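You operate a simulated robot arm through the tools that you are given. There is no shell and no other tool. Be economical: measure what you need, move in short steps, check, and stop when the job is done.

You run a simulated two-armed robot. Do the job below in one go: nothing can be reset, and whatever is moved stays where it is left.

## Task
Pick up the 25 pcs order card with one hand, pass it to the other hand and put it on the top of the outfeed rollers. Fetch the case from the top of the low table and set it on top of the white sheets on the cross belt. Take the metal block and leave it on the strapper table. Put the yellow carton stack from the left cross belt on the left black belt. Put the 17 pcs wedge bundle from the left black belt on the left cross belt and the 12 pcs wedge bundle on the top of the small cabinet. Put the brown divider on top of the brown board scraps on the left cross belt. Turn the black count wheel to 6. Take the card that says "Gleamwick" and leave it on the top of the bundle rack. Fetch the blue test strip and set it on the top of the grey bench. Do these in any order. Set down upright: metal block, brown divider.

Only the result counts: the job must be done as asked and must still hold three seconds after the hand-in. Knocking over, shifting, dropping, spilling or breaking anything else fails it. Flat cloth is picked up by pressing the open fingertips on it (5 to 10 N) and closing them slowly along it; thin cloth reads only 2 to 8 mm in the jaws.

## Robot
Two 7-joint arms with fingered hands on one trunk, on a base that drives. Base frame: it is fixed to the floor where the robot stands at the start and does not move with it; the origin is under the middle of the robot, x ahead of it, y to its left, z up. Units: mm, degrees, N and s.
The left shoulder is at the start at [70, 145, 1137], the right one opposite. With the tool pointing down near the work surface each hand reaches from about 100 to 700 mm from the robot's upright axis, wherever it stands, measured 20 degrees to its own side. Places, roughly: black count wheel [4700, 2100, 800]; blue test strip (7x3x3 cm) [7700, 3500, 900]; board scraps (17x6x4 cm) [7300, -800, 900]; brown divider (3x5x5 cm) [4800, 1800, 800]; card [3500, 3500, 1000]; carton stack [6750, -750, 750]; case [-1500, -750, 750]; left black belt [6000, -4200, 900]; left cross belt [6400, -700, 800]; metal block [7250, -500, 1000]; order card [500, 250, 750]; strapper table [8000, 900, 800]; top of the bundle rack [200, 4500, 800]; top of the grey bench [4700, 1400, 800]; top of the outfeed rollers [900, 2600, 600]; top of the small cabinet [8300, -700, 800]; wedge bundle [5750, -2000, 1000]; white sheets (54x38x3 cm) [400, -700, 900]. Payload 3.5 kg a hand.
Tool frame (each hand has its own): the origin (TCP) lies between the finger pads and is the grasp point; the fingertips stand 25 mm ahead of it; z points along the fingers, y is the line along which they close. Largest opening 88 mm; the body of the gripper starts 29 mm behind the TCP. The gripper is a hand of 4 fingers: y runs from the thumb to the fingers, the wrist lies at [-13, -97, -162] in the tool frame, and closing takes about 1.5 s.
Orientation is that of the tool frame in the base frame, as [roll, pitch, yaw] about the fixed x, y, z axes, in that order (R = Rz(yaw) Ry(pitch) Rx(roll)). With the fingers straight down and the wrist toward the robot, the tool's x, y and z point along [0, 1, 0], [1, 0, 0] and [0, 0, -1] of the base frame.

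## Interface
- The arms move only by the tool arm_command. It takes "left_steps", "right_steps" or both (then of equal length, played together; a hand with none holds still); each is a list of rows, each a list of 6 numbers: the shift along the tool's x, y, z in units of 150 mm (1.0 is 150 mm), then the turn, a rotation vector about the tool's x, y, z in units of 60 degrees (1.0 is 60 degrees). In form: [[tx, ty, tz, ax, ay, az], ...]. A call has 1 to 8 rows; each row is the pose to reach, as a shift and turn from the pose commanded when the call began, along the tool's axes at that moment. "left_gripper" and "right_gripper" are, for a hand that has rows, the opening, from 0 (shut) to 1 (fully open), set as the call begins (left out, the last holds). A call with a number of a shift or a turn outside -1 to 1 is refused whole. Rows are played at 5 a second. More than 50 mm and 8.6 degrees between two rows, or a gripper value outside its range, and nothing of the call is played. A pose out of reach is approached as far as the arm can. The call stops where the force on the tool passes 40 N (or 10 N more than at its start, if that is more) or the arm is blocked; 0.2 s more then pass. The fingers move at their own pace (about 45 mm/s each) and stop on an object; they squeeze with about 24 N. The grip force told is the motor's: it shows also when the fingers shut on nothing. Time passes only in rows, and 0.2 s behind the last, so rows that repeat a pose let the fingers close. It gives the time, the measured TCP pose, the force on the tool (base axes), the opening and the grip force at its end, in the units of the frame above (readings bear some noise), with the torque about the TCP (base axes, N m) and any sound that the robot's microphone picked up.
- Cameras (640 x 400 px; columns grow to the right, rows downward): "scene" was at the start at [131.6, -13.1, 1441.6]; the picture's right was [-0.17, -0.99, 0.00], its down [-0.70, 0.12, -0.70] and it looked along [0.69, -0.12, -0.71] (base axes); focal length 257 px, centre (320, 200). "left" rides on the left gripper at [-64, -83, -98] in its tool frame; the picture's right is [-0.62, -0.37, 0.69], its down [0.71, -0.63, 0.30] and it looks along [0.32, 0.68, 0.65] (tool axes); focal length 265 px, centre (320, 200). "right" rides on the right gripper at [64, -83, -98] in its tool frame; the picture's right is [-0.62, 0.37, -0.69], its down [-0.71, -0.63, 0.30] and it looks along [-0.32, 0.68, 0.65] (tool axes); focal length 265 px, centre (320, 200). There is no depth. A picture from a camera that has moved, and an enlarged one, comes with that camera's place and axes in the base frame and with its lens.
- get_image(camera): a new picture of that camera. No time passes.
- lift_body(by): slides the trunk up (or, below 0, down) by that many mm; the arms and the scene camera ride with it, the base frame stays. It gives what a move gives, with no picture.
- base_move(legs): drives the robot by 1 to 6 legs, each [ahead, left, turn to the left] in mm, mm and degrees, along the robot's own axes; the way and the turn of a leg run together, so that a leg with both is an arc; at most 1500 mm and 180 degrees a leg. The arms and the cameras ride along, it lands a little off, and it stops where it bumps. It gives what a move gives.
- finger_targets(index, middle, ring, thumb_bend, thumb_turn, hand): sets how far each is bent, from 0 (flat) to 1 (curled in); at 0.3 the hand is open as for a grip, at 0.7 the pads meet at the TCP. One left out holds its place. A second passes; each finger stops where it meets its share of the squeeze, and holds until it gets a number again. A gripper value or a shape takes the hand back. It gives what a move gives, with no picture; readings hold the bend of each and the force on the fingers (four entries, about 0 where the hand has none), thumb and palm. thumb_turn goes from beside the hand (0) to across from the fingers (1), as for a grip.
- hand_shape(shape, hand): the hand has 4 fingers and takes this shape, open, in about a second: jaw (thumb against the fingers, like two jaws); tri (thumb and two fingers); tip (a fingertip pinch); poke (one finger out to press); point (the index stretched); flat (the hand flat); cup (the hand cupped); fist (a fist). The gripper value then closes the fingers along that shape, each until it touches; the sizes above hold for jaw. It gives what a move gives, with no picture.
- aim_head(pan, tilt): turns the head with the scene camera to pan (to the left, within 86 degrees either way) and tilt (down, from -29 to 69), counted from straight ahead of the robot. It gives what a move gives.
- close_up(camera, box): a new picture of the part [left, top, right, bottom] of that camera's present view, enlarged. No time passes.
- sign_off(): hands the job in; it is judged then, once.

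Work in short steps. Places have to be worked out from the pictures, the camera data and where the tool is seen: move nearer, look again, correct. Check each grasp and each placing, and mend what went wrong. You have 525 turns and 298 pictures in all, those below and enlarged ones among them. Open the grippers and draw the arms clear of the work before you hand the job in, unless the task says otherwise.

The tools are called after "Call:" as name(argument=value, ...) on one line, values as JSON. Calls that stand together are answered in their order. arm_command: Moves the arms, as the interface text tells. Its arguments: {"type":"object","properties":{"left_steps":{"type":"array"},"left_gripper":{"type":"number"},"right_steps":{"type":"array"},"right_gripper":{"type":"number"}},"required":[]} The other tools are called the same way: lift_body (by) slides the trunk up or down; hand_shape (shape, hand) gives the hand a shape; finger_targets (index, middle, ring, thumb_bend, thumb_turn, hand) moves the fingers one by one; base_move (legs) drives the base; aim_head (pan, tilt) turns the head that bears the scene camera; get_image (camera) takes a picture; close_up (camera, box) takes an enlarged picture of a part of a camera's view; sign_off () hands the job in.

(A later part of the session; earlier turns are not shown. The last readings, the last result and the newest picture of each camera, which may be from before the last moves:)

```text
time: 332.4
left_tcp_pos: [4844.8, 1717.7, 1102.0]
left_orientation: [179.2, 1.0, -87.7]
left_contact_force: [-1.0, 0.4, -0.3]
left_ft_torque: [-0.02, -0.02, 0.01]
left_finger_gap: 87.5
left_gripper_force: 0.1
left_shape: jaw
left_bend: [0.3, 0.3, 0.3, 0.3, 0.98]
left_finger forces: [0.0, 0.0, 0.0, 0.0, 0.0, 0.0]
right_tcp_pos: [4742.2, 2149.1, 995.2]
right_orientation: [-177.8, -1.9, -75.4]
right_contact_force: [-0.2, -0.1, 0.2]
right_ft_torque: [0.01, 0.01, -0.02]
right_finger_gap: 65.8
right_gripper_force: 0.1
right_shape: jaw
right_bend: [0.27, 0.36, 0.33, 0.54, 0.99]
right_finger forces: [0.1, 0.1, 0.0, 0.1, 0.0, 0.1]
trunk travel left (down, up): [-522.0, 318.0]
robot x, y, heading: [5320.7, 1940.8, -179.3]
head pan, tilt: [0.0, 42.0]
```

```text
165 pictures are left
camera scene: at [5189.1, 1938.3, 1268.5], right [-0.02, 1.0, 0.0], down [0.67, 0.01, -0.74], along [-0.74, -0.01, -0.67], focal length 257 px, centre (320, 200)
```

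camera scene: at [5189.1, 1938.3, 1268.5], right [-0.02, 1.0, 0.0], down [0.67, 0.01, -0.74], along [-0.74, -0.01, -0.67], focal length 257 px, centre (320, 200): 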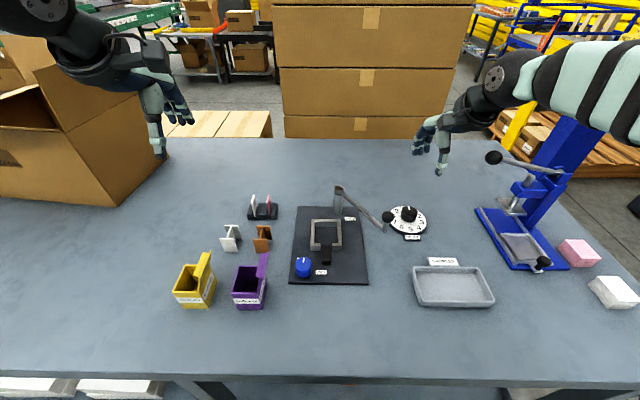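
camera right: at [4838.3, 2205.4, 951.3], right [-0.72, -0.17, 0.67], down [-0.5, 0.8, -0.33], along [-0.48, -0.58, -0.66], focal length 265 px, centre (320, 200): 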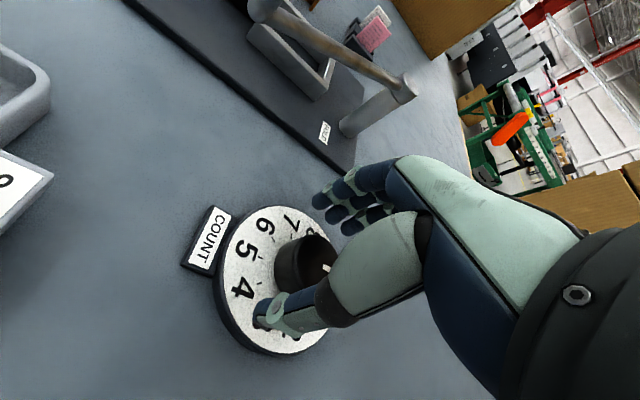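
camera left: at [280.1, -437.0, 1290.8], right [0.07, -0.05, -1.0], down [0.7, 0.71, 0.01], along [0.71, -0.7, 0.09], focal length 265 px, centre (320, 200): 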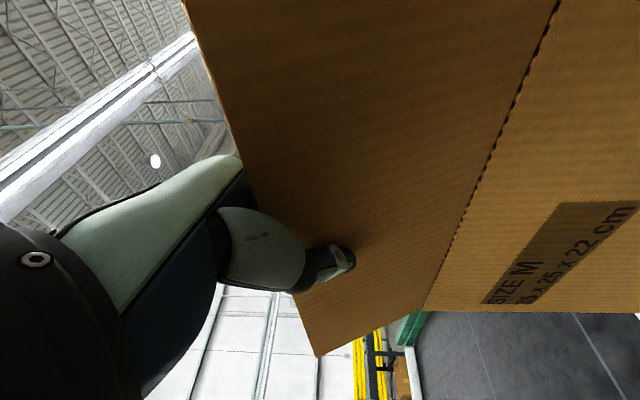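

The press is unchanged. I raise the trunk 300 mm (higher elbow), rotate the right hand to about 70° counter-clockwise while high, and look.

Call:
lift_body(by=300)

Call:
arm_command(right_steps=[[0, 0, 0.25, 0, 0, -0.13], [0, 0, 0.5, 0, 0, -0.26], [0, 0, 0.75, 0, 0, -0.39], [0, 0, 1, 0, 0, -0.52], [0, 0, 1, 0, 0, -0.65], [0, 0, 1, 0, 0, -0.78], [0, 0, 1, 0, 0, -0.9]])

Call:
get_image(camera="scene")

```text
time: 335.4
left_tcp_pos: [4844.3, 1719.1, 1401.0]
left_orientation: [179.3, 1.1, -87.7]
left_contact_force: [0.0, -0.8, 0.2]
left_ft_torque: [0.0, -0.03, -0.02]
left_finger_gap: 87.5
left_gripper_force: 0.0
left_shape: jaw
left_bend: [0.3, 0.3, 0.3, 0.3, 0.98]
left_finger forces: [0.0, 0.0, 0.1, 0.0, 0.1, 0.0]
right_tcp_pos: [4742.7, 2148.6, 1293.2]
right_orientation: [-177.8, -1.8, -75.1]
right_contact_force: [-0.4, -0.3, 0.0]
right_ft_torque: [-0.02, -0.04, 0.0]
right_finger_gap: 66.1
right_gripper_force: 0.1
right_shape: jaw
right_bend: [0.27, 0.36, 0.33, 0.54, 0.99]
right_finger forces: [0.0, 0.1, 0.0, 0.1, 0.1, 0.0]
trunk travel left (down, up): [-822.0, 18.0]
robot x, y, heading: [5319.9, 1941.7, -179.3]
head pan, tilt: [0.0, 42.0]
```

```text
time: 337.0
left_tcp_pos: [4843.1, 1719.7, 1399.0]
left_orientation: [179.4, 1.0, -87.7]
left_contact_force: [0.0, -0.8, 0.3]
left_ft_torque: [0.0, 0.02, -0.01]
left_finger_gap: 87.6
left_gripper_force: 0.0
left_shape: jaw
left_bend: [0.3, 0.3, 0.3, 0.3, 0.98]
left_finger forces: [0.0, 0.0, 0.1, 0.0, 0.1, 0.0]
right_tcp_pos: [4748.4, 2146.5, 1143.7]
right_orientation: [179.7, -2.9, -21.0]
right_contact_force: [0.4, 0.1, 0.2]
right_ft_torque: [0.0, -0.02, -0.02]
right_finger_gap: 65.9
right_gripper_force: 0.1
right_shape: jaw
right_bend: [0.27, 0.36, 0.33, 0.54, 0.99]
right_finger forces: [0.0, 0.0, 0.0, 0.0, 0.0, 0.0]
trunk travel left (down, up): [-822.0, 18.0]
robot x, y, heading: [5321.7, 1939.5, -179.2]
head pan, tilt: [0.0, 42.0]
```

```text
164 pictures are left
camera scene: at [5187.1, 1940.0, 1568.3], right [-0.02, 1.0, 0.0], down [0.67, 0.01, -0.74], along [-0.74, -0.01, -0.67], focal length 257 px, centre (320, 200)
```

scene: 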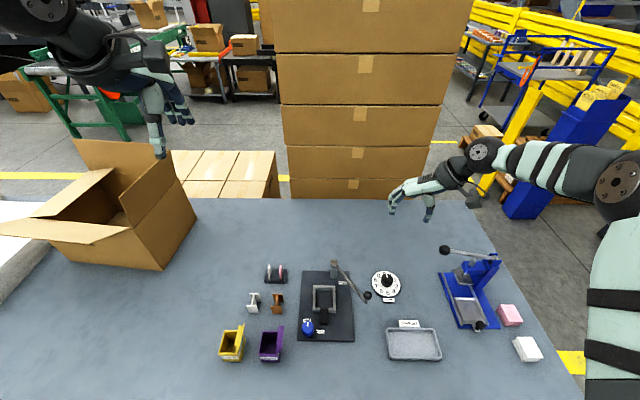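

Elbow is higher now. I descend to z≈950 and check clearance to the press.

Call:
arm_command(right_steps=[[0, 0, 0.3, 0, 0, 0], [0, 0, 0.6, 0, 0, 0], [0, 0, 0.9, 0, 0, 0], [0, 0, 1, 0, 0, 0]])

Call:
arm_command(right_steps=[[0, 0, 0.3, 0, 0, 0]])

Call:
get_image(camera="scene")

Call:
get_image(camera="right")

```text
time: 338.0
left_tcp_pos: [4844.3, 1718.9, 1400.0]
left_orientation: [179.3, 1.1, -87.7]
left_contact_force: [-0.2, 0.3, -0.3]
left_ft_torque: [0.02, -0.01, -0.01]
left_finger_gap: 87.7
left_gripper_force: 0.1
left_shape: jaw
left_bend: [0.3, 0.3, 0.3, 0.3, 0.98]
left_finger forces: [0.0, 0.0, 0.0, 0.1, 0.1, 0.0]
right_tcp_pos: [4751.8, 2145.2, 991.5]
right_orientation: [179.8, -2.8, -21.1]
right_contact_force: [-0.4, -0.4, -0.7]
right_ft_torque: [-0.01, -0.02, 0.03]
right_finger_gap: 65.7
right_gripper_force: 0.0
right_shape: jaw
right_bend: [0.27, 0.36, 0.33, 0.54, 0.99]
right_finger forces: [0.0, 0.0, 0.1, 0.1, 0.0, 0.1]
trunk travel left (down, up): [-822.0, 18.0]
robot x, y, heading: [5320.0, 1940.4, -179.1]
head pan, tilt: [0.0, 42.0]
```

```text
time: 338.4
left_tcp_pos: [4842.8, 1719.7, 1399.4]
left_orientation: [179.5, 1.0, -87.7]
left_contact_force: [-0.3, 0.2, 1.2]
left_ft_torque: [-0.02, -0.03, -0.05]
left_finger_gap: 87.7
left_gripper_force: 0.1
left_shape: jaw
left_bend: [0.3, 0.3, 0.3, 0.3, 0.98]
left_finger forces: [0.0, 0.0, 0.0, 0.0, 0.0, 0.1]
right_tcp_pos: [4754.8, 2144.3, 947.6]
right_orientation: [179.7, -3.0, -21.1]
right_contact_force: [0.1, -0.9, -0.3]
right_ft_torque: [0.01, 0.03, 0.02]
right_finger_gap: 65.8
right_gripper_force: 0.0
right_shape: jaw
right_bend: [0.27, 0.36, 0.33, 0.54, 0.99]
right_finger forces: [0.0, 0.0, 0.0, 0.0, 0.0, 0.1]
trunk travel left (down, up): [-822.0, 18.0]
robot x, y, heading: [5318.3, 1941.1, -179.3]
head pan, tilt: [0.0, 42.0]
```

```text
163 pictures are left
camera scene: at [5186.5, 1940.2, 1568.3], right [-0.02, 1.0, 0.0], down [0.67, 0.01, -0.74], along [-0.74, -0.01, -0.67], focal length 257 px, centre (320, 200)
```

scene: 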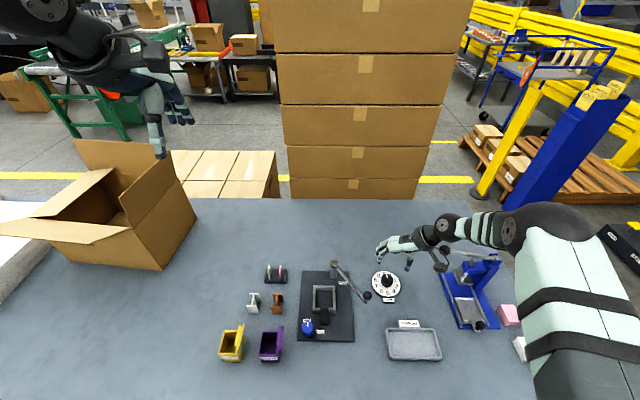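

```text
162 pictures are left
camera right: at [4841.0, 2202.1, 1048.9], right [-0.74, -0.11, 0.66], down [-0.42, 0.84, -0.34], along [-0.52, -0.54, -0.67], focal length 265 px, centre (320, 200)
```

right: 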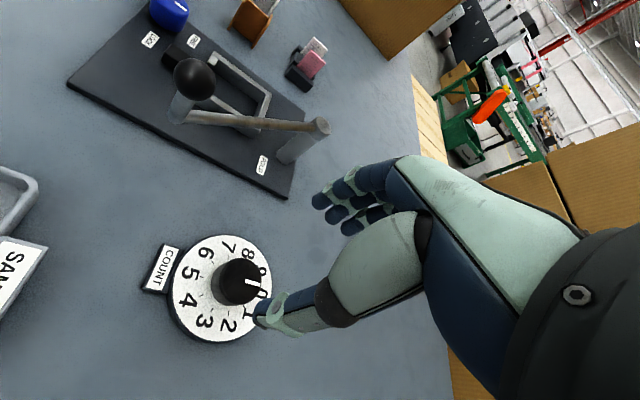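

The wrist would meet the press ball at 70°, so I limit strokes to +45° … −27°. I rotate back to 45°, centre on the knob and descend.

Call:
arm_command(right_steps=[[-0.063, 0, 0, 0, 0, 0.13], [-0.063, 0, 0, 0, 0, 0.27], [-0.063, 0, 0, 0, 0, 0.4], [-0.063, 0, 0.25, 0, 0, 0.4], [-0.063, 0, 0.5, 0, 0, 0.4], [-0.063, 0, 0.68, 0, 0, 0.4]])

Call:
get_image(camera="right")

Call:
close_up(camera="scene", box=[340, 200, 500, 320])

```text
time: 339.8
left_tcp_pos: [4844.1, 1719.4, 1400.4]
left_orientation: [179.4, 1.1, -87.7]
left_contact_force: [-0.5, 0.3, -0.2]
left_ft_torque: [0.01, 0.0, 0.01]
left_finger_gap: 87.4
left_gripper_force: 0.1
left_shape: jaw
left_bend: [0.3, 0.3, 0.3, 0.3, 0.98]
left_finger forces: [0.0, 0.0, 0.0, 0.1, 0.0, 0.0]
right_tcp_pos: [4753.9, 2142.5, 845.0]
right_orientation: [-179.1, -2.7, -45.2]
right_contact_force: [-1.0, 0.3, 0.4]
right_ft_torque: [-0.02, -0.03, -0.05]
right_finger_gap: 65.7
right_gripper_force: 0.1
right_shape: jaw
right_bend: [0.27, 0.36, 0.33, 0.54, 0.99]
right_finger forces: [0.0, 0.0, 0.0, 0.0, 0.0, 0.1]
trunk travel left (down, up): [-822.0, 18.0]
robot x, y, heading: [5323.7, 1939.4, -178.8]
head pan, tilt: [0.0, 42.0]
```

```text
161 pictures are left
camera right: at [4854.5, 2159.1, 948.8], right [-0.73, 0.19, 0.66], down [-0.04, 0.94, -0.33], along [-0.68, -0.27, -0.68], focal length 265 px, centre (320, 200)
```

right: 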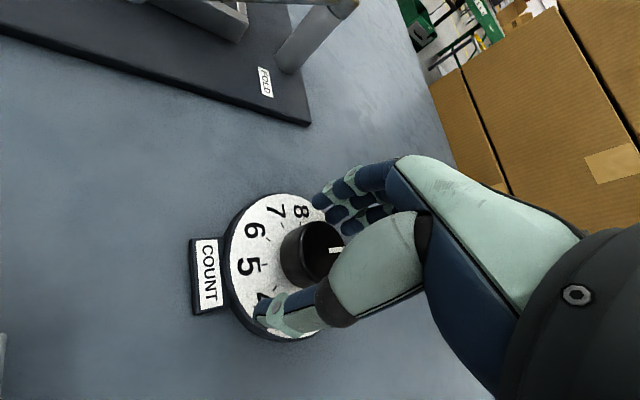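

```text
3.33 times, centred on (420, 260) of scene
camera zoom: at [5188.3, 1939.1, 1568.5], right [-0.02, 1.0, 0.0], down [0.67, 0.01, -0.74], along [-0.74, -0.01, -0.67], focal length 856 px, centre (-13, 0)
```

zoom: 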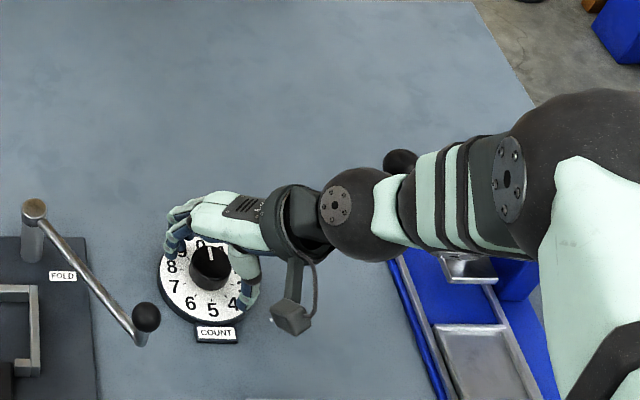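

I centre by ~9 mm on the knob and close.

Call:
arm_command(right_steps=[[-0.055, 0.015, 0.02, 0, 0, 0], [-0.055, 0.015, 0.02, 0, 0, 0], [-0.055, 0.015, 0.02, 0, 0, 0], [-0.055, 0.015, 0.02, 0, 0, 0], [-0.055, 0.015, 0.02, 0, 0, 0], [-0.055, 0.015, 0.02, 0, 0, 0], [-0.055, 0.015, 0.02, 0, 0, 0]], right_gripper=0)

Call:
arm_command(right_steps=[[0, 0, 0, 0, 0, 0.13], [0, 0, 0, 0, 0, 0.26], [0, 0, 0, 0, 0, 0.39], [0, 0, 0, 0, 0, 0.52], [0, 0, 0, 0, 0, 0.65]])

Call:
close_up(camera="scene", box=[350, 230, 430, 310])

```text
time: 341.4
left_tcp_pos: [4843.7, 1718.9, 1399.8]
left_orientation: [179.4, 1.1, -87.7]
left_contact_force: [-1.0, -0.8, -0.8]
left_ft_torque: [0.02, 0.0, 0.01]
left_finger_gap: 87.8
left_gripper_force: 0.0
left_shape: jaw
left_bend: [0.3, 0.3, 0.3, 0.3, 0.98]
left_finger forces: [0.0, 0.1, 0.1, 0.1, 0.0, 0.0]
right_tcp_pos: [4746.9, 2148.0, 842.3]
right_orientation: [-179.0, -2.7, -45.2]
right_contact_force: [1.9, 1.6, -0.8]
right_ft_torque: [-0.03, -0.02, 0.02]
right_finger_gap: 30.7
right_gripper_force: 24.1
right_shape: jaw
right_bend: [0.74, 0.5, 0.54, 0.74, 1.0]
right_finger forces: [12.0, 7.1, 0.0, 0.1, 21.3, 0.0]
trunk travel left (down, up): [-822.0, 18.0]
robot x, y, heading: [5321.9, 1942.8, -179.2]
head pan, tilt: [0.0, 42.0]
```

```text
time: 342.6
left_tcp_pos: [4843.0, 1718.6, 1399.9]
left_orientation: [179.4, 1.0, -87.8]
left_contact_force: [-0.3, -0.4, -0.4]
left_ft_torque: [-0.03, 0.02, -0.02]
left_finger_gap: 87.5
left_gripper_force: 0.2
left_shape: jaw
left_bend: [0.3, 0.3, 0.3, 0.3, 0.98]
left_finger forces: [0.0, 0.0, 0.1, 0.0, 0.0, 0.0]
right_tcp_pos: [4747.3, 2147.0, 843.1]
right_orientation: [-177.5, -1.5, -84.2]
right_contact_force: [2.5, -2.5, -6.0]
right_ft_torque: [-0.07, 0.12, 0.01]
right_finger_gap: 30.4
right_gripper_force: 23.8
right_shape: jaw
right_bend: [0.74, 0.5, 0.54, 0.74, 1.0]
right_finger forces: [12.9, 6.4, 0.0, 0.0, 20.9, 0.1]
trunk travel left (down, up): [-822.0, 18.0]
robot x, y, heading: [5324.1, 1941.5, -179.0]
head pan, tilt: [0.0, 42.0]
```

```text
5.00 times, centred on (390, 270) of scene
camera zoom: at [5187.5, 1938.3, 1568.3], right [-0.02, 1.0, 0.0], down [0.67, 0.01, -0.74], along [-0.74, -0.01, -0.67], focal length 1283 px, centre (-30, -150)
```

zoom: 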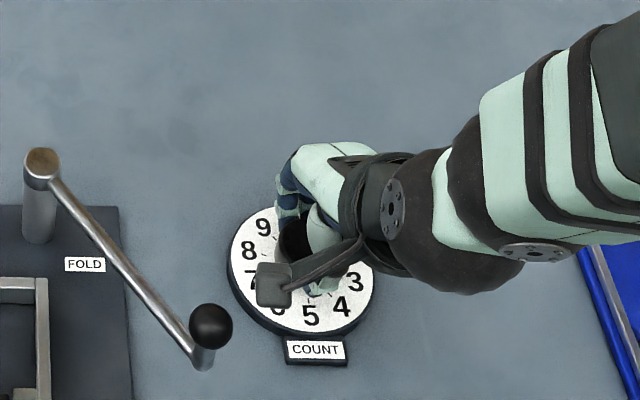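

I continue clockwise another 33° and look from the wrist camera.

Call:
arm_command(right_steps=[[0, 0, 0, 0, 0, 0.12], [0, 0, 0, 0, 0, 0.24], [0, 0, 0, 0, 0, 0.36], [0, 0, 0, 0, 0, 0.47], [0, 0, 0, 0, 0, 0.55]])

Call:
get_image(camera="right")

```text
time: 343.8
left_tcp_pos: [4842.3, 1717.3, 1399.8]
left_orientation: [179.4, 1.2, -87.8]
left_contact_force: [-0.3, -0.8, -0.3]
left_ft_torque: [0.02, 0.02, 0.04]
left_finger_gap: 87.7
left_gripper_force: 0.1
left_shape: jaw
left_bend: [0.3, 0.3, 0.3, 0.3, 0.98]
left_finger forces: [0.0, 0.0, 0.0, 0.1, 0.1, 0.0]
right_tcp_pos: [4746.0, 2145.8, 843.1]
right_orientation: [-177.1, 0.1, -117.3]
right_contact_force: [2.9, -7.7, -5.4]
right_ft_torque: [-0.1, 0.08, 0.06]
right_finger_gap: 29.8
right_gripper_force: 24.0
right_shape: jaw
right_bend: [0.74, 0.51, 0.54, 0.74, 1.0]
right_finger forces: [12.3, 5.4, 0.1, 0.0, 23.1, 0.1]
trunk travel left (down, up): [-822.0, 18.0]
robot x, y, heading: [5320.6, 1940.5, -179.0]
head pan, tilt: [0.0, 42.0]
```

```text
158 pictures are left
camera right: at [4787.7, 2054.3, 945.9], right [-0.08, 0.73, 0.67], down [0.9, 0.34, -0.27], along [-0.43, 0.59, -0.69], focal length 265 px, centre (320, 200)
```

right: 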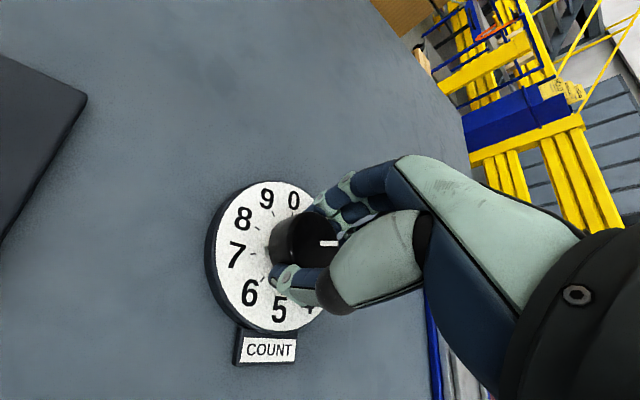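

The knob turned: pointer now at 2. I repeat with 48° strokes (three more). First: open and swing back.

Call:
arm_command(right_steps=[[0, 0, 0, 0, 0, 0], [0, 0, 0, 0, 0, 0], [0, 0, 0, 0, 0, -0.13], [0, 0, 0, 0, 0, -0.27], [0, 0, 0, 0, 0, -0.4], [0, 0, 0, 0, 0, -0.53], [0, 0, 0, 0, 0, -0.67], [0, 0, 0, 0, 0, -0.8]], right_gripper=0.75)

Call:
arm_command(right_steps=[[0, 0, 0, 0, 0, 0], [0, 0, 0, 0, 0, 0], [0, 0, 0, 0, 0, 0], [0, 0, 0, 0, 0, 0], [0, 0, 0, 0, 0, 0], [0, 0, 0, 0, 0, 0], [0, 0, 0, 0, 0, 0]], right_gripper=0)

Call:
arm_command(right_steps=[[0, 0, 0, 0, 0, 0.13], [0, 0, 0, 0, 0, 0.27], [0, 0, 0, 0, 0, 0.4], [0, 0, 0, 0, 0, 0.53], [0, 0, 0, 0, 0, 0.67], [0, 0, 0, 0, 0, 0.8]])

Call:
get_image(camera="right")

```text
time: 345.6
left_tcp_pos: [4844.4, 1719.7, 1399.9]
left_orientation: [179.3, 1.0, -87.7]
left_contact_force: [-0.7, -0.1, -0.1]
left_ft_torque: [0.0, 0.02, 0.01]
left_finger_gap: 87.7
left_gripper_force: 0.0
left_shape: jaw
left_bend: [0.3, 0.3, 0.3, 0.3, 0.98]
left_finger forces: [0.0, 0.1, 0.0, 0.0, 0.0, 0.0]
right_tcp_pos: [4747.1, 2147.4, 843.8]
right_orientation: [-178.1, -2.1, -69.0]
right_contact_force: [-0.7, -0.7, 0.0]
right_ft_torque: [-0.01, -0.02, -0.02]
right_finger_gap: 65.8
right_gripper_force: 0.0
right_shape: jaw
right_bend: [0.27, 0.36, 0.33, 0.54, 0.99]
right_finger forces: [0.1, 0.0, 0.0, 0.0, 0.0, 0.1]
trunk travel left (down, up): [-822.0, 18.0]
robot x, y, heading: [5322.2, 1941.8, -179.2]
head pan, tilt: [0.0, 42.0]
```

```text
time: 347.2
left_tcp_pos: [4844.6, 1719.5, 1400.6]
left_orientation: [179.3, 1.1, -87.7]
left_contact_force: [-0.4, 0.4, -0.4]
left_ft_torque: [0.02, 0.01, 0.03]
left_finger_gap: 87.7
left_gripper_force: 0.1
left_shape: jaw
left_bend: [0.3, 0.3, 0.3, 0.3, 0.98]
left_finger forces: [0.0, 0.0, 0.0, 0.0, 0.0, 0.0]
right_tcp_pos: [4747.3, 2148.3, 844.1]
right_orientation: [-177.9, -1.9, -69.1]
right_contact_force: [2.1, 1.6, 0.2]
right_ft_torque: [0.06, 0.02, -0.01]
right_finger_gap: 30.4
right_gripper_force: 23.6
right_shape: jaw
right_bend: [0.74, 0.5, 0.54, 0.74, 1.0]
right_finger forces: [12.3, 6.5, 0.0, 0.1, 21.5, 0.1]
trunk travel left (down, up): [-822.0, 18.0]
robot x, y, heading: [5320.5, 1942.4, -179.0]
head pan, tilt: [0.0, 42.0]
```

```text
time: 348.6
left_tcp_pos: [4845.1, 1717.6, 1400.3]
left_orientation: [179.2, 1.1, -87.8]
left_contact_force: [-0.6, 0.2, 0.5]
left_ft_torque: [0.0, 0.0, 0.0]
left_finger_gap: 87.8
left_gripper_force: 0.0
left_shape: jaw
left_bend: [0.3, 0.3, 0.3, 0.3, 0.98]
left_finger forces: [0.1, 0.0, 0.0, 0.0, 0.0, 0.0]
right_tcp_pos: [4747.8, 2147.0, 846.1]
right_orientation: [-177.2, 0.0, -117.2]
right_contact_force: [5.5, -3.2, -0.3]
right_ft_torque: [-0.09, -0.04, 0.04]
right_finger_gap: 29.8
right_gripper_force: 24.0
right_shape: jaw
right_bend: [0.74, 0.51, 0.54, 0.74, 1.0]
right_finger forces: [12.3, 6.0, 0.1, 0.0, 25.0, 0.0]
trunk travel left (down, up): [-822.0, 18.0]
robot x, y, heading: [5315.7, 1944.1, -179.1]
head pan, tilt: [0.0, 42.0]
```

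```text
157 pictures are left
camera right: at [4788.6, 2054.2, 946.5], right [-0.07, 0.73, 0.67], down [0.9, 0.34, -0.27], along [-0.43, 0.59, -0.69], focal length 265 px, centre (320, 200)
```

right: 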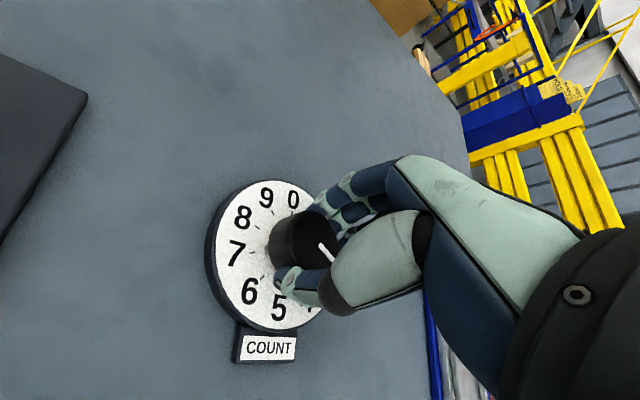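

Pointer advanced ~47°. Next stroke.

Call:
arm_command(right_steps=[[0, 0, 0.02, 0, 0, 0], [0, 0, 0.02, 0, 0, 0], [0, 0, 0.02, 0, 0, -0.13], [0, 0, 0.02, 0, 0, -0.27], [0, 0, 0.02, 0, 0, -0.4], [0, 0, 0.02, 0, 0, -0.53], [0, 0, 0.02, 0, 0, -0.67], [0, 0, 0.02, 0, 0, -0.8]], right_gripper=0.75)

Call:
arm_command(right_steps=[[0, 0, 0, 0, 0, 0], [0, 0, 0, 0, 0, 0], [0, 0, 0, 0, 0, 0], [0, 0, 0, 0, 0, 0], [0, 0, 0, 0, 0, 0], [0, 0, 0, 0, 0, 0], [0, 0, 0, 0, 0, 0]], right_gripper=0)

Call:
arm_command(right_steps=[[0, 0, 0, 0, 0, 0.13], [0, 0, 0, 0, 0, 0.27], [0, 0, 0, 0, 0, 0.4], [0, 0, 0, 0, 0, 0.53], [0, 0, 0, 0, 0, 0.67], [0, 0, 0, 0, 0, 0.8]])

Call:
arm_command(right_steps=[[0, 0, 0, 0, 0, 0], [0, 0, 0, 0, 0, 0], [0, 0, 0, 0, 0, -0.13], [0, 0, 0, 0, 0, -0.27], [0, 0, 0, 0, 0, -0.4], [0, 0, 0, 0, 0, -0.53], [0, 0, 0, 0, 0, -0.67], [0, 0, 0, 0, 0, -0.8]], right_gripper=0.75)

Call:
get_image(camera="right")

```text
time: 350.4
left_tcp_pos: [4843.9, 1720.5, 1400.3]
left_orientation: [179.4, 1.0, -87.7]
left_contact_force: [-0.3, 0.3, 0.1]
left_ft_torque: [-0.01, -0.02, 0.03]
left_finger_gap: 87.7
left_gripper_force: 0.2
left_shape: jaw
left_bend: [0.3, 0.3, 0.3, 0.3, 0.98]
left_finger forces: [0.0, 0.0, 0.0, 0.0, 0.0, 0.0]
right_tcp_pos: [4746.4, 2147.2, 840.0]
right_orientation: [-177.9, -2.1, -68.9]
right_contact_force: [-0.1, 0.7, -0.2]
right_ft_torque: [0.0, 0.02, -0.01]
right_finger_gap: 65.7
right_gripper_force: 0.1
right_shape: jaw
right_bend: [0.27, 0.36, 0.33, 0.54, 0.99]
right_finger forces: [0.0, 0.1, 0.0, 0.0, 0.1, 0.0]
trunk travel left (down, up): [-822.0, 18.0]
robot x, y, heading: [5321.7, 1940.1, -179.2]
head pan, tilt: [0.0, 42.0]
```

```text
time: 352.0
left_tcp_pos: [4843.8, 1719.4, 1400.1]
left_orientation: [179.3, 1.0, -87.7]
left_contact_force: [-0.2, 0.0, 0.0]
left_ft_torque: [0.02, 0.01, 0.01]
left_finger_gap: 87.7
left_gripper_force: 0.1
left_shape: jaw
left_bend: [0.3, 0.3, 0.3, 0.3, 0.98]
left_finger forces: [0.0, 0.0, 0.1, 0.0, 0.0, 0.0]
right_tcp_pos: [4746.7, 2148.4, 840.6]
right_orientation: [-178.0, -1.9, -69.1]
right_contact_force: [2.6, 0.5, -0.5]
right_ft_torque: [-0.01, -0.03, 0.0]
right_finger_gap: 30.9
right_gripper_force: 23.7
right_shape: jaw
right_bend: [0.74, 0.51, 0.55, 0.74, 1.0]
right_finger forces: [12.2, 6.6, 0.1, 0.0, 21.9, 0.0]
trunk travel left (down, up): [-822.0, 18.0]
robot x, y, heading: [5319.9, 1939.3, -179.1]
head pan, tilt: [0.0, 42.0]
```

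```text
time: 353.4
left_tcp_pos: [4844.8, 1718.1, 1399.6]
left_orientation: [179.4, 1.1, -87.7]
left_contact_force: [0.3, -0.1, 0.6]
left_ft_torque: [0.02, -0.02, 0.01]
left_finger_gap: 87.7
left_gripper_force: 0.1
left_shape: jaw
left_bend: [0.3, 0.3, 0.3, 0.3, 0.98]
left_finger forces: [0.0, 0.0, 0.1, 0.0, 0.0, 0.0]
right_tcp_pos: [4747.1, 2145.9, 840.8]
right_orientation: [-177.2, 0.1, -117.1]
right_contact_force: [3.1, -4.1, -1.6]
right_ft_torque: [-0.02, 0.08, 0.02]
right_finger_gap: 30.8
right_gripper_force: 23.9
right_shape: jaw
right_bend: [0.74, 0.51, 0.55, 0.74, 1.0]
right_finger forces: [12.5, 6.3, 0.0, 0.1, 23.2, 0.0]
trunk travel left (down, up): [-822.0, 18.0]
robot x, y, heading: [5319.3, 1941.5, -178.8]
head pan, tilt: [0.0, 42.0]
```

```text
time: 355.2
left_tcp_pos: [4842.5, 1719.5, 1399.6]
left_orientation: [179.3, 0.9, -87.7]
left_contact_force: [1.0, -0.6, -0.1]
left_ft_torque: [0.01, 0.0, -0.01]
left_finger_gap: 87.9
left_gripper_force: 0.1
left_shape: jaw
left_bend: [0.3, 0.3, 0.3, 0.3, 0.98]
left_finger forces: [0.0, 0.0, 0.0, 0.0, 0.0, 0.1]
right_tcp_pos: [4747.1, 2148.8, 840.5]
right_orientation: [-178.1, -2.1, -68.9]
right_contact_force: [0.1, 0.2, 0.3]
right_ft_torque: [0.01, -0.01, -0.01]
right_finger_gap: 65.7
right_gripper_force: 0.2
right_shape: jaw
right_bend: [0.27, 0.36, 0.33, 0.54, 0.99]
right_finger forces: [0.0, 0.0, 0.0, 0.0, 0.1, 0.0]
trunk travel left (down, up): [-822.0, 18.0]
robot x, y, heading: [5319.9, 1937.2, -179.2]
head pan, tilt: [0.0, 42.0]
```

```text
156 pictures are left
camera right: at [4844.2, 2121.5, 944.5], right [-0.6, 0.46, 0.66], down [0.35, 0.89, -0.31], along [-0.72, 0.04, -0.69], focal length 265 px, centre (320, 200)
```

right: 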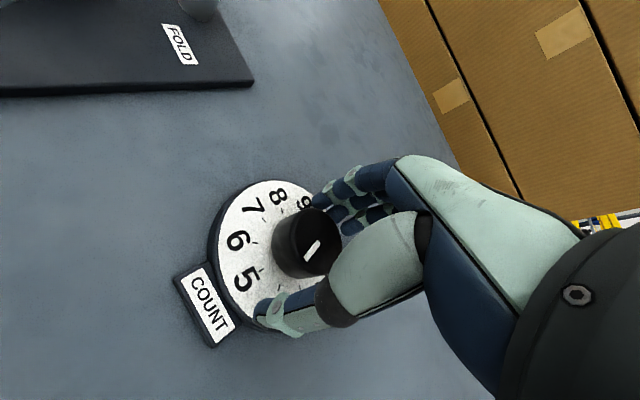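

The pointer is near 5 now. I close and turn ~40° more.

Call:
arm_command(right_steps=[[0, 0, 0, 0, 0, 0], [0, 0, 0, 0, 0, 0], [0, 0, 0, 0, 0, 0], [0, 0, 0, 0, 0, 0], [0, 0, 0, 0, 0, 0], [0, 0, 0, 0, 0, 0], [0, 0, 0, 0, 0, 0]], right_gripper=0)

Call:
arm_command(right_steps=[[0, 0, 0, 0, 0, 0.13], [0, 0, 0, 0, 0, 0.27], [0, 0, 0, 0, 0, 0.4], [0, 0, 0, 0, 0, 0.53], [0, 0, 0, 0, 0, 0.67]])

Call:
arm_command(right_steps=[[0, 0, 0, 0, 0, 0], [0, 0, 0, 0, 0, 0], [0, 0, 0, 0, 0, 0], [0, 0, -0.25, 0, 0, 0], [0, 0, -0.5, 0, 0, 0], [0, 0, -0.75, 0, 0, 0], [0, 0, -1, 0, 0, 0]], right_gripper=0.8)

Call:
close_up(camera="scene", box=[350, 250, 430, 310])

Call:
close_up(camera="right", box=[150, 150, 350, 350])

```text
time: 356.8
left_tcp_pos: [4844.2, 1720.2, 1398.9]
left_orientation: [179.3, 1.0, -87.7]
left_contact_force: [0.3, 0.2, -0.8]
left_ft_torque: [-0.03, 0.02, 0.01]
left_finger_gap: 87.9
left_gripper_force: 0.0
left_shape: jaw
left_bend: [0.3, 0.3, 0.3, 0.3, 0.98]
left_finger forces: [0.0, 0.1, 0.1, 0.0, 0.1, 0.0]
right_tcp_pos: [4747.7, 2149.3, 840.6]
right_orientation: [-178.0, -1.9, -69.1]
right_contact_force: [3.3, 1.7, -0.5]
right_ft_torque: [0.02, 0.0, 0.01]
right_finger_gap: 31.0
right_gripper_force: 24.2
right_shape: jaw
right_bend: [0.74, 0.49, 0.53, 0.74, 1.0]
right_finger forces: [12.1, 6.6, 0.0, 0.0, 21.8, 0.0]
trunk travel left (down, up): [-822.0, 18.0]
robot x, y, heading: [5320.7, 1941.2, -179.3]
head pan, tilt: [0.0, 42.0]
```

```text
time: 358.0
left_tcp_pos: [4845.4, 1718.8, 1400.5]
left_orientation: [179.4, 1.1, -87.7]
left_contact_force: [-0.3, -0.6, 1.1]
left_ft_torque: [-0.01, -0.07, 0.0]
left_finger_gap: 87.7
left_gripper_force: 0.0
left_shape: jaw
left_bend: [0.3, 0.3, 0.3, 0.3, 0.98]
left_finger forces: [0.1, 0.1, 0.0, 0.0, 0.1, 0.0]
right_tcp_pos: [4747.5, 2145.8, 840.9]
right_orientation: [-177.1, -0.3, -109.4]
right_contact_force: [5.7, -1.7, -0.5]
right_ft_torque: [-0.04, -0.02, 0.07]
right_finger_gap: 30.1
right_gripper_force: 23.7
right_shape: jaw
right_bend: [0.74, 0.5, 0.53, 0.74, 1.0]
right_finger forces: [12.1, 6.4, 0.0, 0.1, 24.3, 0.0]
trunk travel left (down, up): [-822.0, 18.0]
robot x, y, heading: [5319.1, 1938.7, -179.1]
head pan, tilt: [0.0, 42.0]
```

```text
time: 359.6
left_tcp_pos: [4846.2, 1719.6, 1400.6]
left_orientation: [179.3, 1.1, -87.8]
left_contact_force: [-0.3, 0.2, 0.7]
left_ft_torque: [-0.01, -0.02, -0.01]
left_finger_gap: 87.7
left_gripper_force: 0.2
left_shape: jaw
left_bend: [0.3, 0.3, 0.3, 0.3, 0.98]
left_finger forces: [0.0, 0.0, 0.0, 0.1, 0.1, 0.1]
right_tcp_pos: [4740.6, 2151.2, 991.7]
right_orientation: [-177.2, -0.3, -109.4]
right_contact_force: [0.3, -0.8, 0.4]
right_ft_torque: [0.01, 0.01, 0.01]
right_finger_gap: 70.2
right_gripper_force: 0.0
right_shape: jaw
right_bend: [0.27, 0.34, 0.32, 0.49, 0.99]
right_finger forces: [0.0, 0.0, 0.0, 0.0, 0.0, 0.0]
trunk travel left (down, up): [-822.0, 18.0]
robot x, y, heading: [5320.8, 1941.5, -179.0]
head pan, tilt: [0.0, 42.0]
```

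```text
6.67 times, centred on (390, 280) of scene
camera zoom: at [5189.8, 1939.0, 1568.5], right [-0.02, 1.0, 0.0], down [0.67, 0.01, -0.74], along [-0.74, -0.01, -0.67], focal length 1711 px, centre (-147, -333)
```

zoom: 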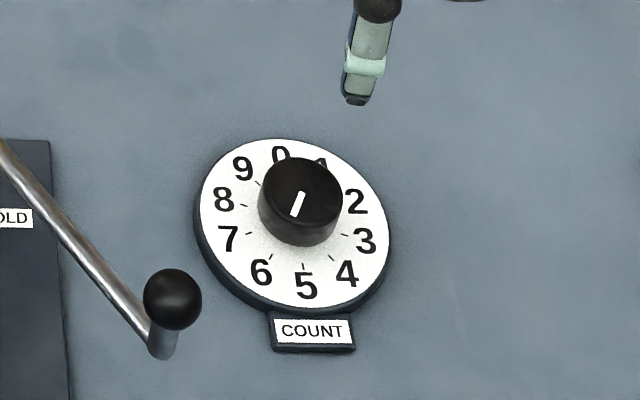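

```text
2.00 times, centred on (250, 250) of right
camera zoom: at [4794.6, 2065.9, 1094.6], right [-0.17, 0.72, 0.67], down [0.84, 0.46, -0.28], along [-0.51, 0.52, -0.69], focal length 531 px, centre (460, 100)
```

zoom: 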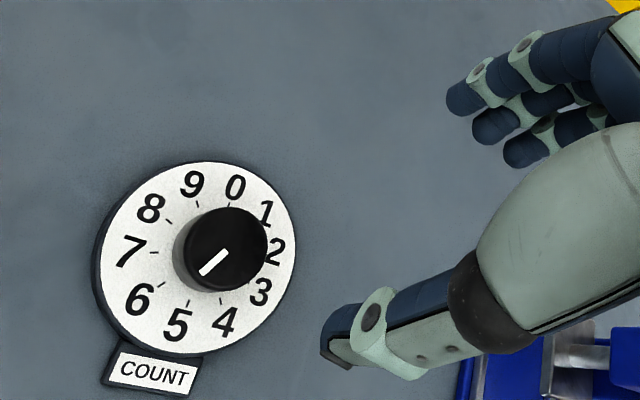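

Pointer is at about 5.7; ~11° more is needed. I descend, regrip and turn 11°.

Call:
arm_command(right_steps=[[0.02, -0.04, 0.3, 0, 0, 0], [0.02, -0.04, 0.6, 0, 0, 0], [0.02, -0.04, 0.85, 0, 0, 0], [0.02, -0.04, 1, 0, 0, 0]])

Call:
arm_command(right_steps=[[0, 0, 0, 0, 0, 0], [0, 0, 0, 0, 0, 0], [0, 0, 0, 0, 0, 0], [0, 0, 0, 0, 0, 0], [0, 0, 0, 0, 0, 0], [0, 0, 0, 0, 0, 0], [0, 0, 0, 0, 0, 0]], right_gripper=0)

Call:
arm_command(right_steps=[[0, 0, 0, 0, 0, 0.07], [0, 0, 0, 0, 0, 0.13], [0, 0, 0, 0, 0, 0.19]])

Call:
arm_command(right_steps=[[0, 0, 0, 0, 0, 0], [0, 0, 0, 0, 0, 0], [0, 0, 0, 0, 0, 0], [0, 0, -0.25, 0, 0, 0], [0, 0, -0.5, 0, 0, 0], [0, 0, -0.75, 0, 0, 0], [0, 0, -1, 0, 0, 0]], right_gripper=0.8)

Call:
close_up(camera="scene", box=[350, 250, 430, 310])

Call:
close_up(camera="right", box=[150, 150, 350, 350])

```text
time: 360.6
left_tcp_pos: [4843.1, 1718.4, 1401.5]
left_orientation: [179.4, 1.1, -87.7]
left_contact_force: [0.5, -0.7, 0.2]
left_ft_torque: [0.0, 0.01, 0.03]
left_finger_gap: 87.4
left_gripper_force: 0.0
left_shape: jaw
left_bend: [0.3, 0.3, 0.3, 0.3, 0.98]
left_finger forces: [0.1, 0.1, 0.0, 0.0, 0.0, 0.1]
right_tcp_pos: [4750.3, 2145.2, 841.8]
right_orientation: [-177.2, -0.3, -109.3]
right_contact_force: [-0.8, -0.1, 0.0]
right_ft_torque: [0.02, 0.0, 0.0]
right_finger_gap: 70.2
right_gripper_force: 0.0
right_shape: jaw
right_bend: [0.27, 0.34, 0.32, 0.49, 0.99]
right_finger forces: [0.0, 0.0, 0.0, 0.1, 0.1, 0.0]
trunk travel left (down, up): [-822.0, 18.0]
robot x, y, heading: [5320.8, 1944.6, -179.0]
head pan, tilt: [0.0, 42.0]
```

```text
time: 362.2
left_tcp_pos: [4844.3, 1718.3, 1399.9]
left_orientation: [179.4, 1.1, -87.7]
left_contact_force: [-1.2, -0.9, -0.5]
left_ft_torque: [-0.03, 0.02, -0.01]
left_finger_gap: 87.8
left_gripper_force: 0.0
left_shape: jaw
left_bend: [0.3, 0.3, 0.3, 0.3, 0.98]
left_finger forces: [0.0, 0.0, 0.1, 0.0, 0.0, 0.0]
right_tcp_pos: [4750.8, 2145.0, 841.1]
right_orientation: [-177.1, -0.4, -109.3]
right_contact_force: [2.4, -1.5, -1.4]
right_ft_torque: [0.02, 0.01, -0.02]
right_finger_gap: 31.1
right_gripper_force: 25.0
right_shape: jaw
right_bend: [0.74, 0.46, 0.48, 0.75, 1.0]
right_finger forces: [11.5, 6.8, 0.0, 0.0, 21.6, 0.0]
trunk travel left (down, up): [-822.0, 18.0]
robot x, y, heading: [5321.0, 1943.6, -179.2]
head pan, tilt: [0.0, 42.0]
```

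```text
time: 363.0
left_tcp_pos: [4844.2, 1718.3, 1400.9]
left_orientation: [179.2, 1.1, -87.8]
left_contact_force: [0.9, -0.7, -0.6]
left_ft_torque: [0.02, -0.02, 0.03]
left_finger_gap: 87.9
left_gripper_force: 0.0
left_shape: jaw
left_bend: [0.3, 0.3, 0.3, 0.3, 0.98]
left_finger forces: [0.0, 0.0, 0.0, 0.1, 0.0, 0.1]
right_tcp_pos: [4750.9, 2143.8, 842.1]
right_orientation: [-177.3, 0.3, -120.7]
right_contact_force: [0.8, -2.0, 2.0]
right_ft_torque: [0.01, 0.06, 0.04]
right_finger_gap: 31.0
right_gripper_force: 24.2
right_shape: jaw
right_bend: [0.74, 0.46, 0.48, 0.75, 1.0]
right_finger forces: [12.5, 7.1, 0.1, 0.0, 22.1, 0.1]
trunk travel left (down, up): [-822.0, 18.0]
robot x, y, heading: [5318.0, 1943.2, -178.8]
head pan, tilt: [0.0, 42.0]
```

```text
time: 364.6
left_tcp_pos: [4845.2, 1718.4, 1400.2]
left_orientation: [179.3, 1.1, -87.7]
left_contact_force: [1.7, -0.5, -0.7]
left_ft_torque: [0.02, 0.03, -0.02]
left_finger_gap: 87.8
left_gripper_force: 0.1
left_shape: jaw
left_bend: [0.3, 0.3, 0.3, 0.3, 0.98]
left_finger forces: [0.0, 0.1, 0.0, 0.0, 0.0, 0.0]
right_tcp_pos: [4741.6, 2146.5, 990.6]
right_orientation: [-177.2, 0.3, -120.8]
right_contact_force: [-0.7, 0.6, 0.9]
right_ft_torque: [0.02, -0.01, -0.02]
right_finger_gap: 70.0
right_gripper_force: 0.1
right_shape: jaw
right_bend: [0.27, 0.34, 0.32, 0.49, 0.99]
right_finger forces: [0.0, 0.0, 0.0, 0.1, 0.0, 0.0]
trunk travel left (down, up): [-822.0, 18.0]
robot x, y, heading: [5317.0, 1940.9, -179.0]
head pan, tilt: [0.0, 42.0]
```

```text
6.67 times, centred on (390, 280) of scene
camera zoom: at [5189.9, 1939.0, 1568.5], right [-0.02, 1.0, 0.0], down [0.67, 0.01, -0.74], along [-0.74, -0.01, -0.67], focal length 1711 px, centre (-147, -333)
```

zoom: 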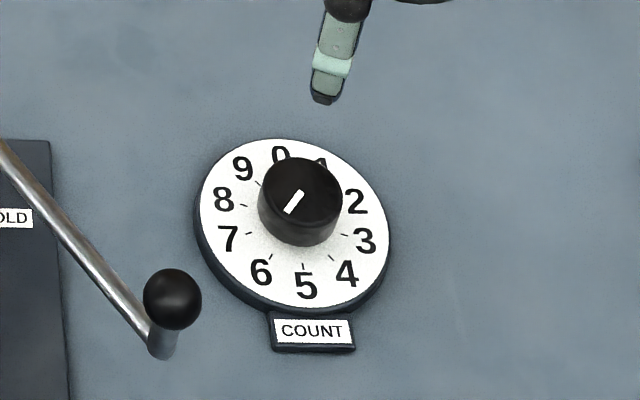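

```text
2.00 times, centred on (250, 250) of right
camera zoom: at [4779.2, 2051.7, 1093.6], right [-0.03, 0.74, 0.68], down [0.92, 0.29, -0.27], along [-0.39, 0.61, -0.69], focal length 531 px, centre (460, 100)
```

zoom: 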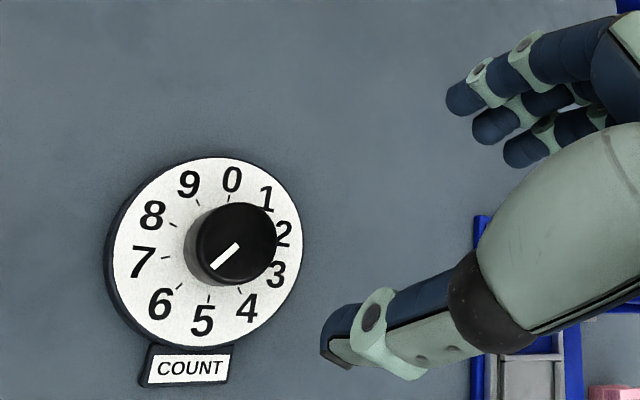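

The wheel now reads 6. I raise the right hand, straighten it, and head for the blue test strip near [7700, 3500].

Call:
arm_command(right_steps=[[0, 0, -0.3, 0, 0, 0], [0, 0, -0.6, 0, 0, -0.1], [0, 0, -0.9, 0, 0, -0.2], [0, 0, -1, 0, 0, -0.3], [0, 0, -1, 0, 0, -0.4], [0, 0, -1, 0, 0, -0.5]], right_gripper=1)

Call:
base_move(legs=[[-400, 0, 0], [0, 0, -150]])

Call:
aim_head(pan=0, tilt=15)

Call:
get_image(camera="scene")

```text
time: 366.0
left_tcp_pos: [4844.9, 1719.7, 1401.4]
left_orientation: [179.4, 1.0, -87.8]
left_contact_force: [-0.2, -0.2, -0.3]
left_ft_torque: [-0.03, -0.01, 0.03]
left_finger_gap: 87.5
left_gripper_force: 0.1
left_shape: jaw
left_bend: [0.3, 0.3, 0.3, 0.3, 0.98]
left_finger forces: [0.0, 0.0, 0.0, 0.0, 0.0, 0.0]
right_tcp_pos: [4737.8, 2151.1, 1140.0]
right_orientation: [-177.4, -1.2, -90.7]
right_contact_force: [0.1, 0.2, -0.2]
right_ft_torque: [0.0, 0.0, -0.01]
right_finger_gap: 87.3
right_gripper_force: 0.0
right_shape: jaw
right_bend: [0.3, 0.3, 0.3, 0.3, 0.98]
right_finger forces: [0.0, 0.0, 0.0, 0.0, 0.1, 0.0]
trunk travel left (down, up): [-822.0, 18.0]
robot x, y, heading: [5318.4, 1941.6, -179.1]
head pan, tilt: [0.0, 42.0]
```

```text
time: 374.8
left_tcp_pos: [6036.6, 2372.3, 1400.8]
left_orientation: [179.3, 1.1, 121.2]
left_contact_force: [0.6, 0.3, 0.7]
left_ft_torque: [0.01, 0.01, -0.02]
left_finger_gap: 87.5
left_gripper_force: 0.2
left_shape: jaw
left_bend: [0.3, 0.3, 0.3, 0.3, 0.98]
left_finger forces: [0.0, 0.0, 0.1, 0.0, 0.0, 0.0]
right_tcp_pos: [6337.5, 2046.6, 1139.4]
right_orientation: [-177.4, -1.2, 118.1]
right_contact_force: [0.0, -0.9, -0.3]
right_ft_torque: [0.0, -0.02, 0.03]
right_finger_gap: 87.5
right_gripper_force: 0.1
right_shape: jaw
right_bend: [0.3, 0.3, 0.3, 0.3, 0.98]
right_finger forces: [0.0, 0.1, 0.1, 0.1, 0.1, 0.1]
trunk travel left (down, up): [-822.0, 18.0]
robot x, y, heading: [5730.0, 1947.7, 29.8]
head pan, tilt: [0.0, 42.0]
```

```text
time: 375.7
left_tcp_pos: [6037.0, 2372.3, 1400.8]
left_orientation: [179.3, 1.0, 121.2]
left_contact_force: [0.1, -1.0, 0.6]
left_ft_torque: [0.05, 0.04, 0.01]
left_finger_gap: 87.6
left_gripper_force: 0.0
left_shape: jaw
left_bend: [0.3, 0.3, 0.3, 0.3, 0.98]
left_finger forces: [0.0, 0.0, 0.0, 0.0, 0.0, 0.0]
right_tcp_pos: [6337.8, 2045.2, 1139.7]
right_orientation: [-177.4, -1.3, 118.1]
right_contact_force: [-0.2, 0.4, -0.5]
right_ft_torque: [-0.01, -0.01, 0.04]
right_finger_gap: 87.9
right_gripper_force: 0.0
right_shape: jaw
right_bend: [0.3, 0.3, 0.3, 0.3, 0.98]
right_finger forces: [0.0, 0.0, 0.0, 0.0, 0.0, 0.0]
trunk travel left (down, up): [-822.0, 18.0]
robot x, y, heading: [5725.8, 1948.6, 30.1]
head pan, tilt: [0.0, 15.0]
```

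```text
151 pictures are left
camera scene: at [5852.7, 2019.1, 1610.8], right [0.5, -0.87, 0.0], down [-0.23, -0.13, -0.97], along [0.84, 0.48, -0.26], focal length 257 px, centre (320, 200)
```

scene: 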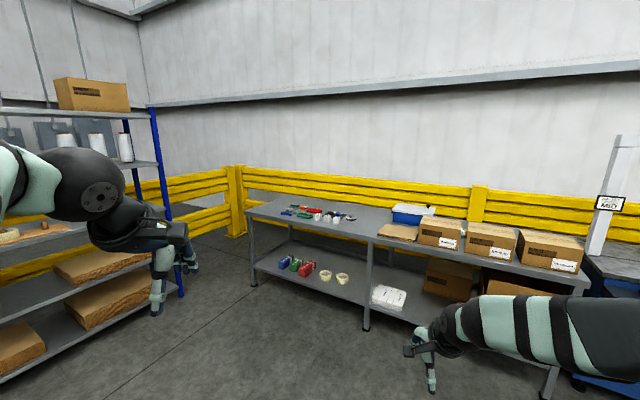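

The wall bench holds strips around (285,210). I zoom.

Call:
close_up(camera="scene", box=[240, 180, 380, 250])

```text
4.57 times, centred on (310, 215) of scene
camera zoom: at [5852.7, 2019.1, 1610.8], right [0.5, -0.87, 0.0], down [-0.23, -0.13, -0.97], along [0.84, 0.48, -0.26], focal length 1173 px, centre (366, 131)
```

zoom: 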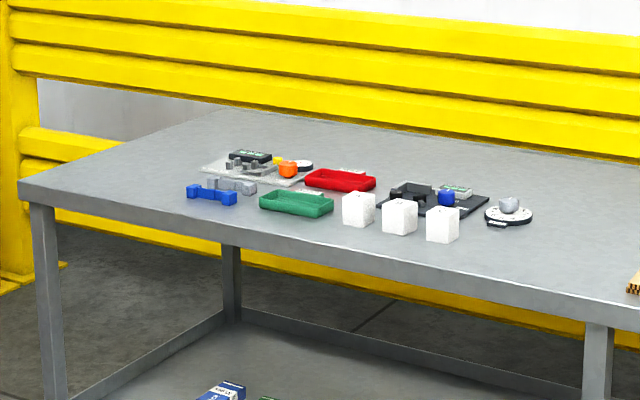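

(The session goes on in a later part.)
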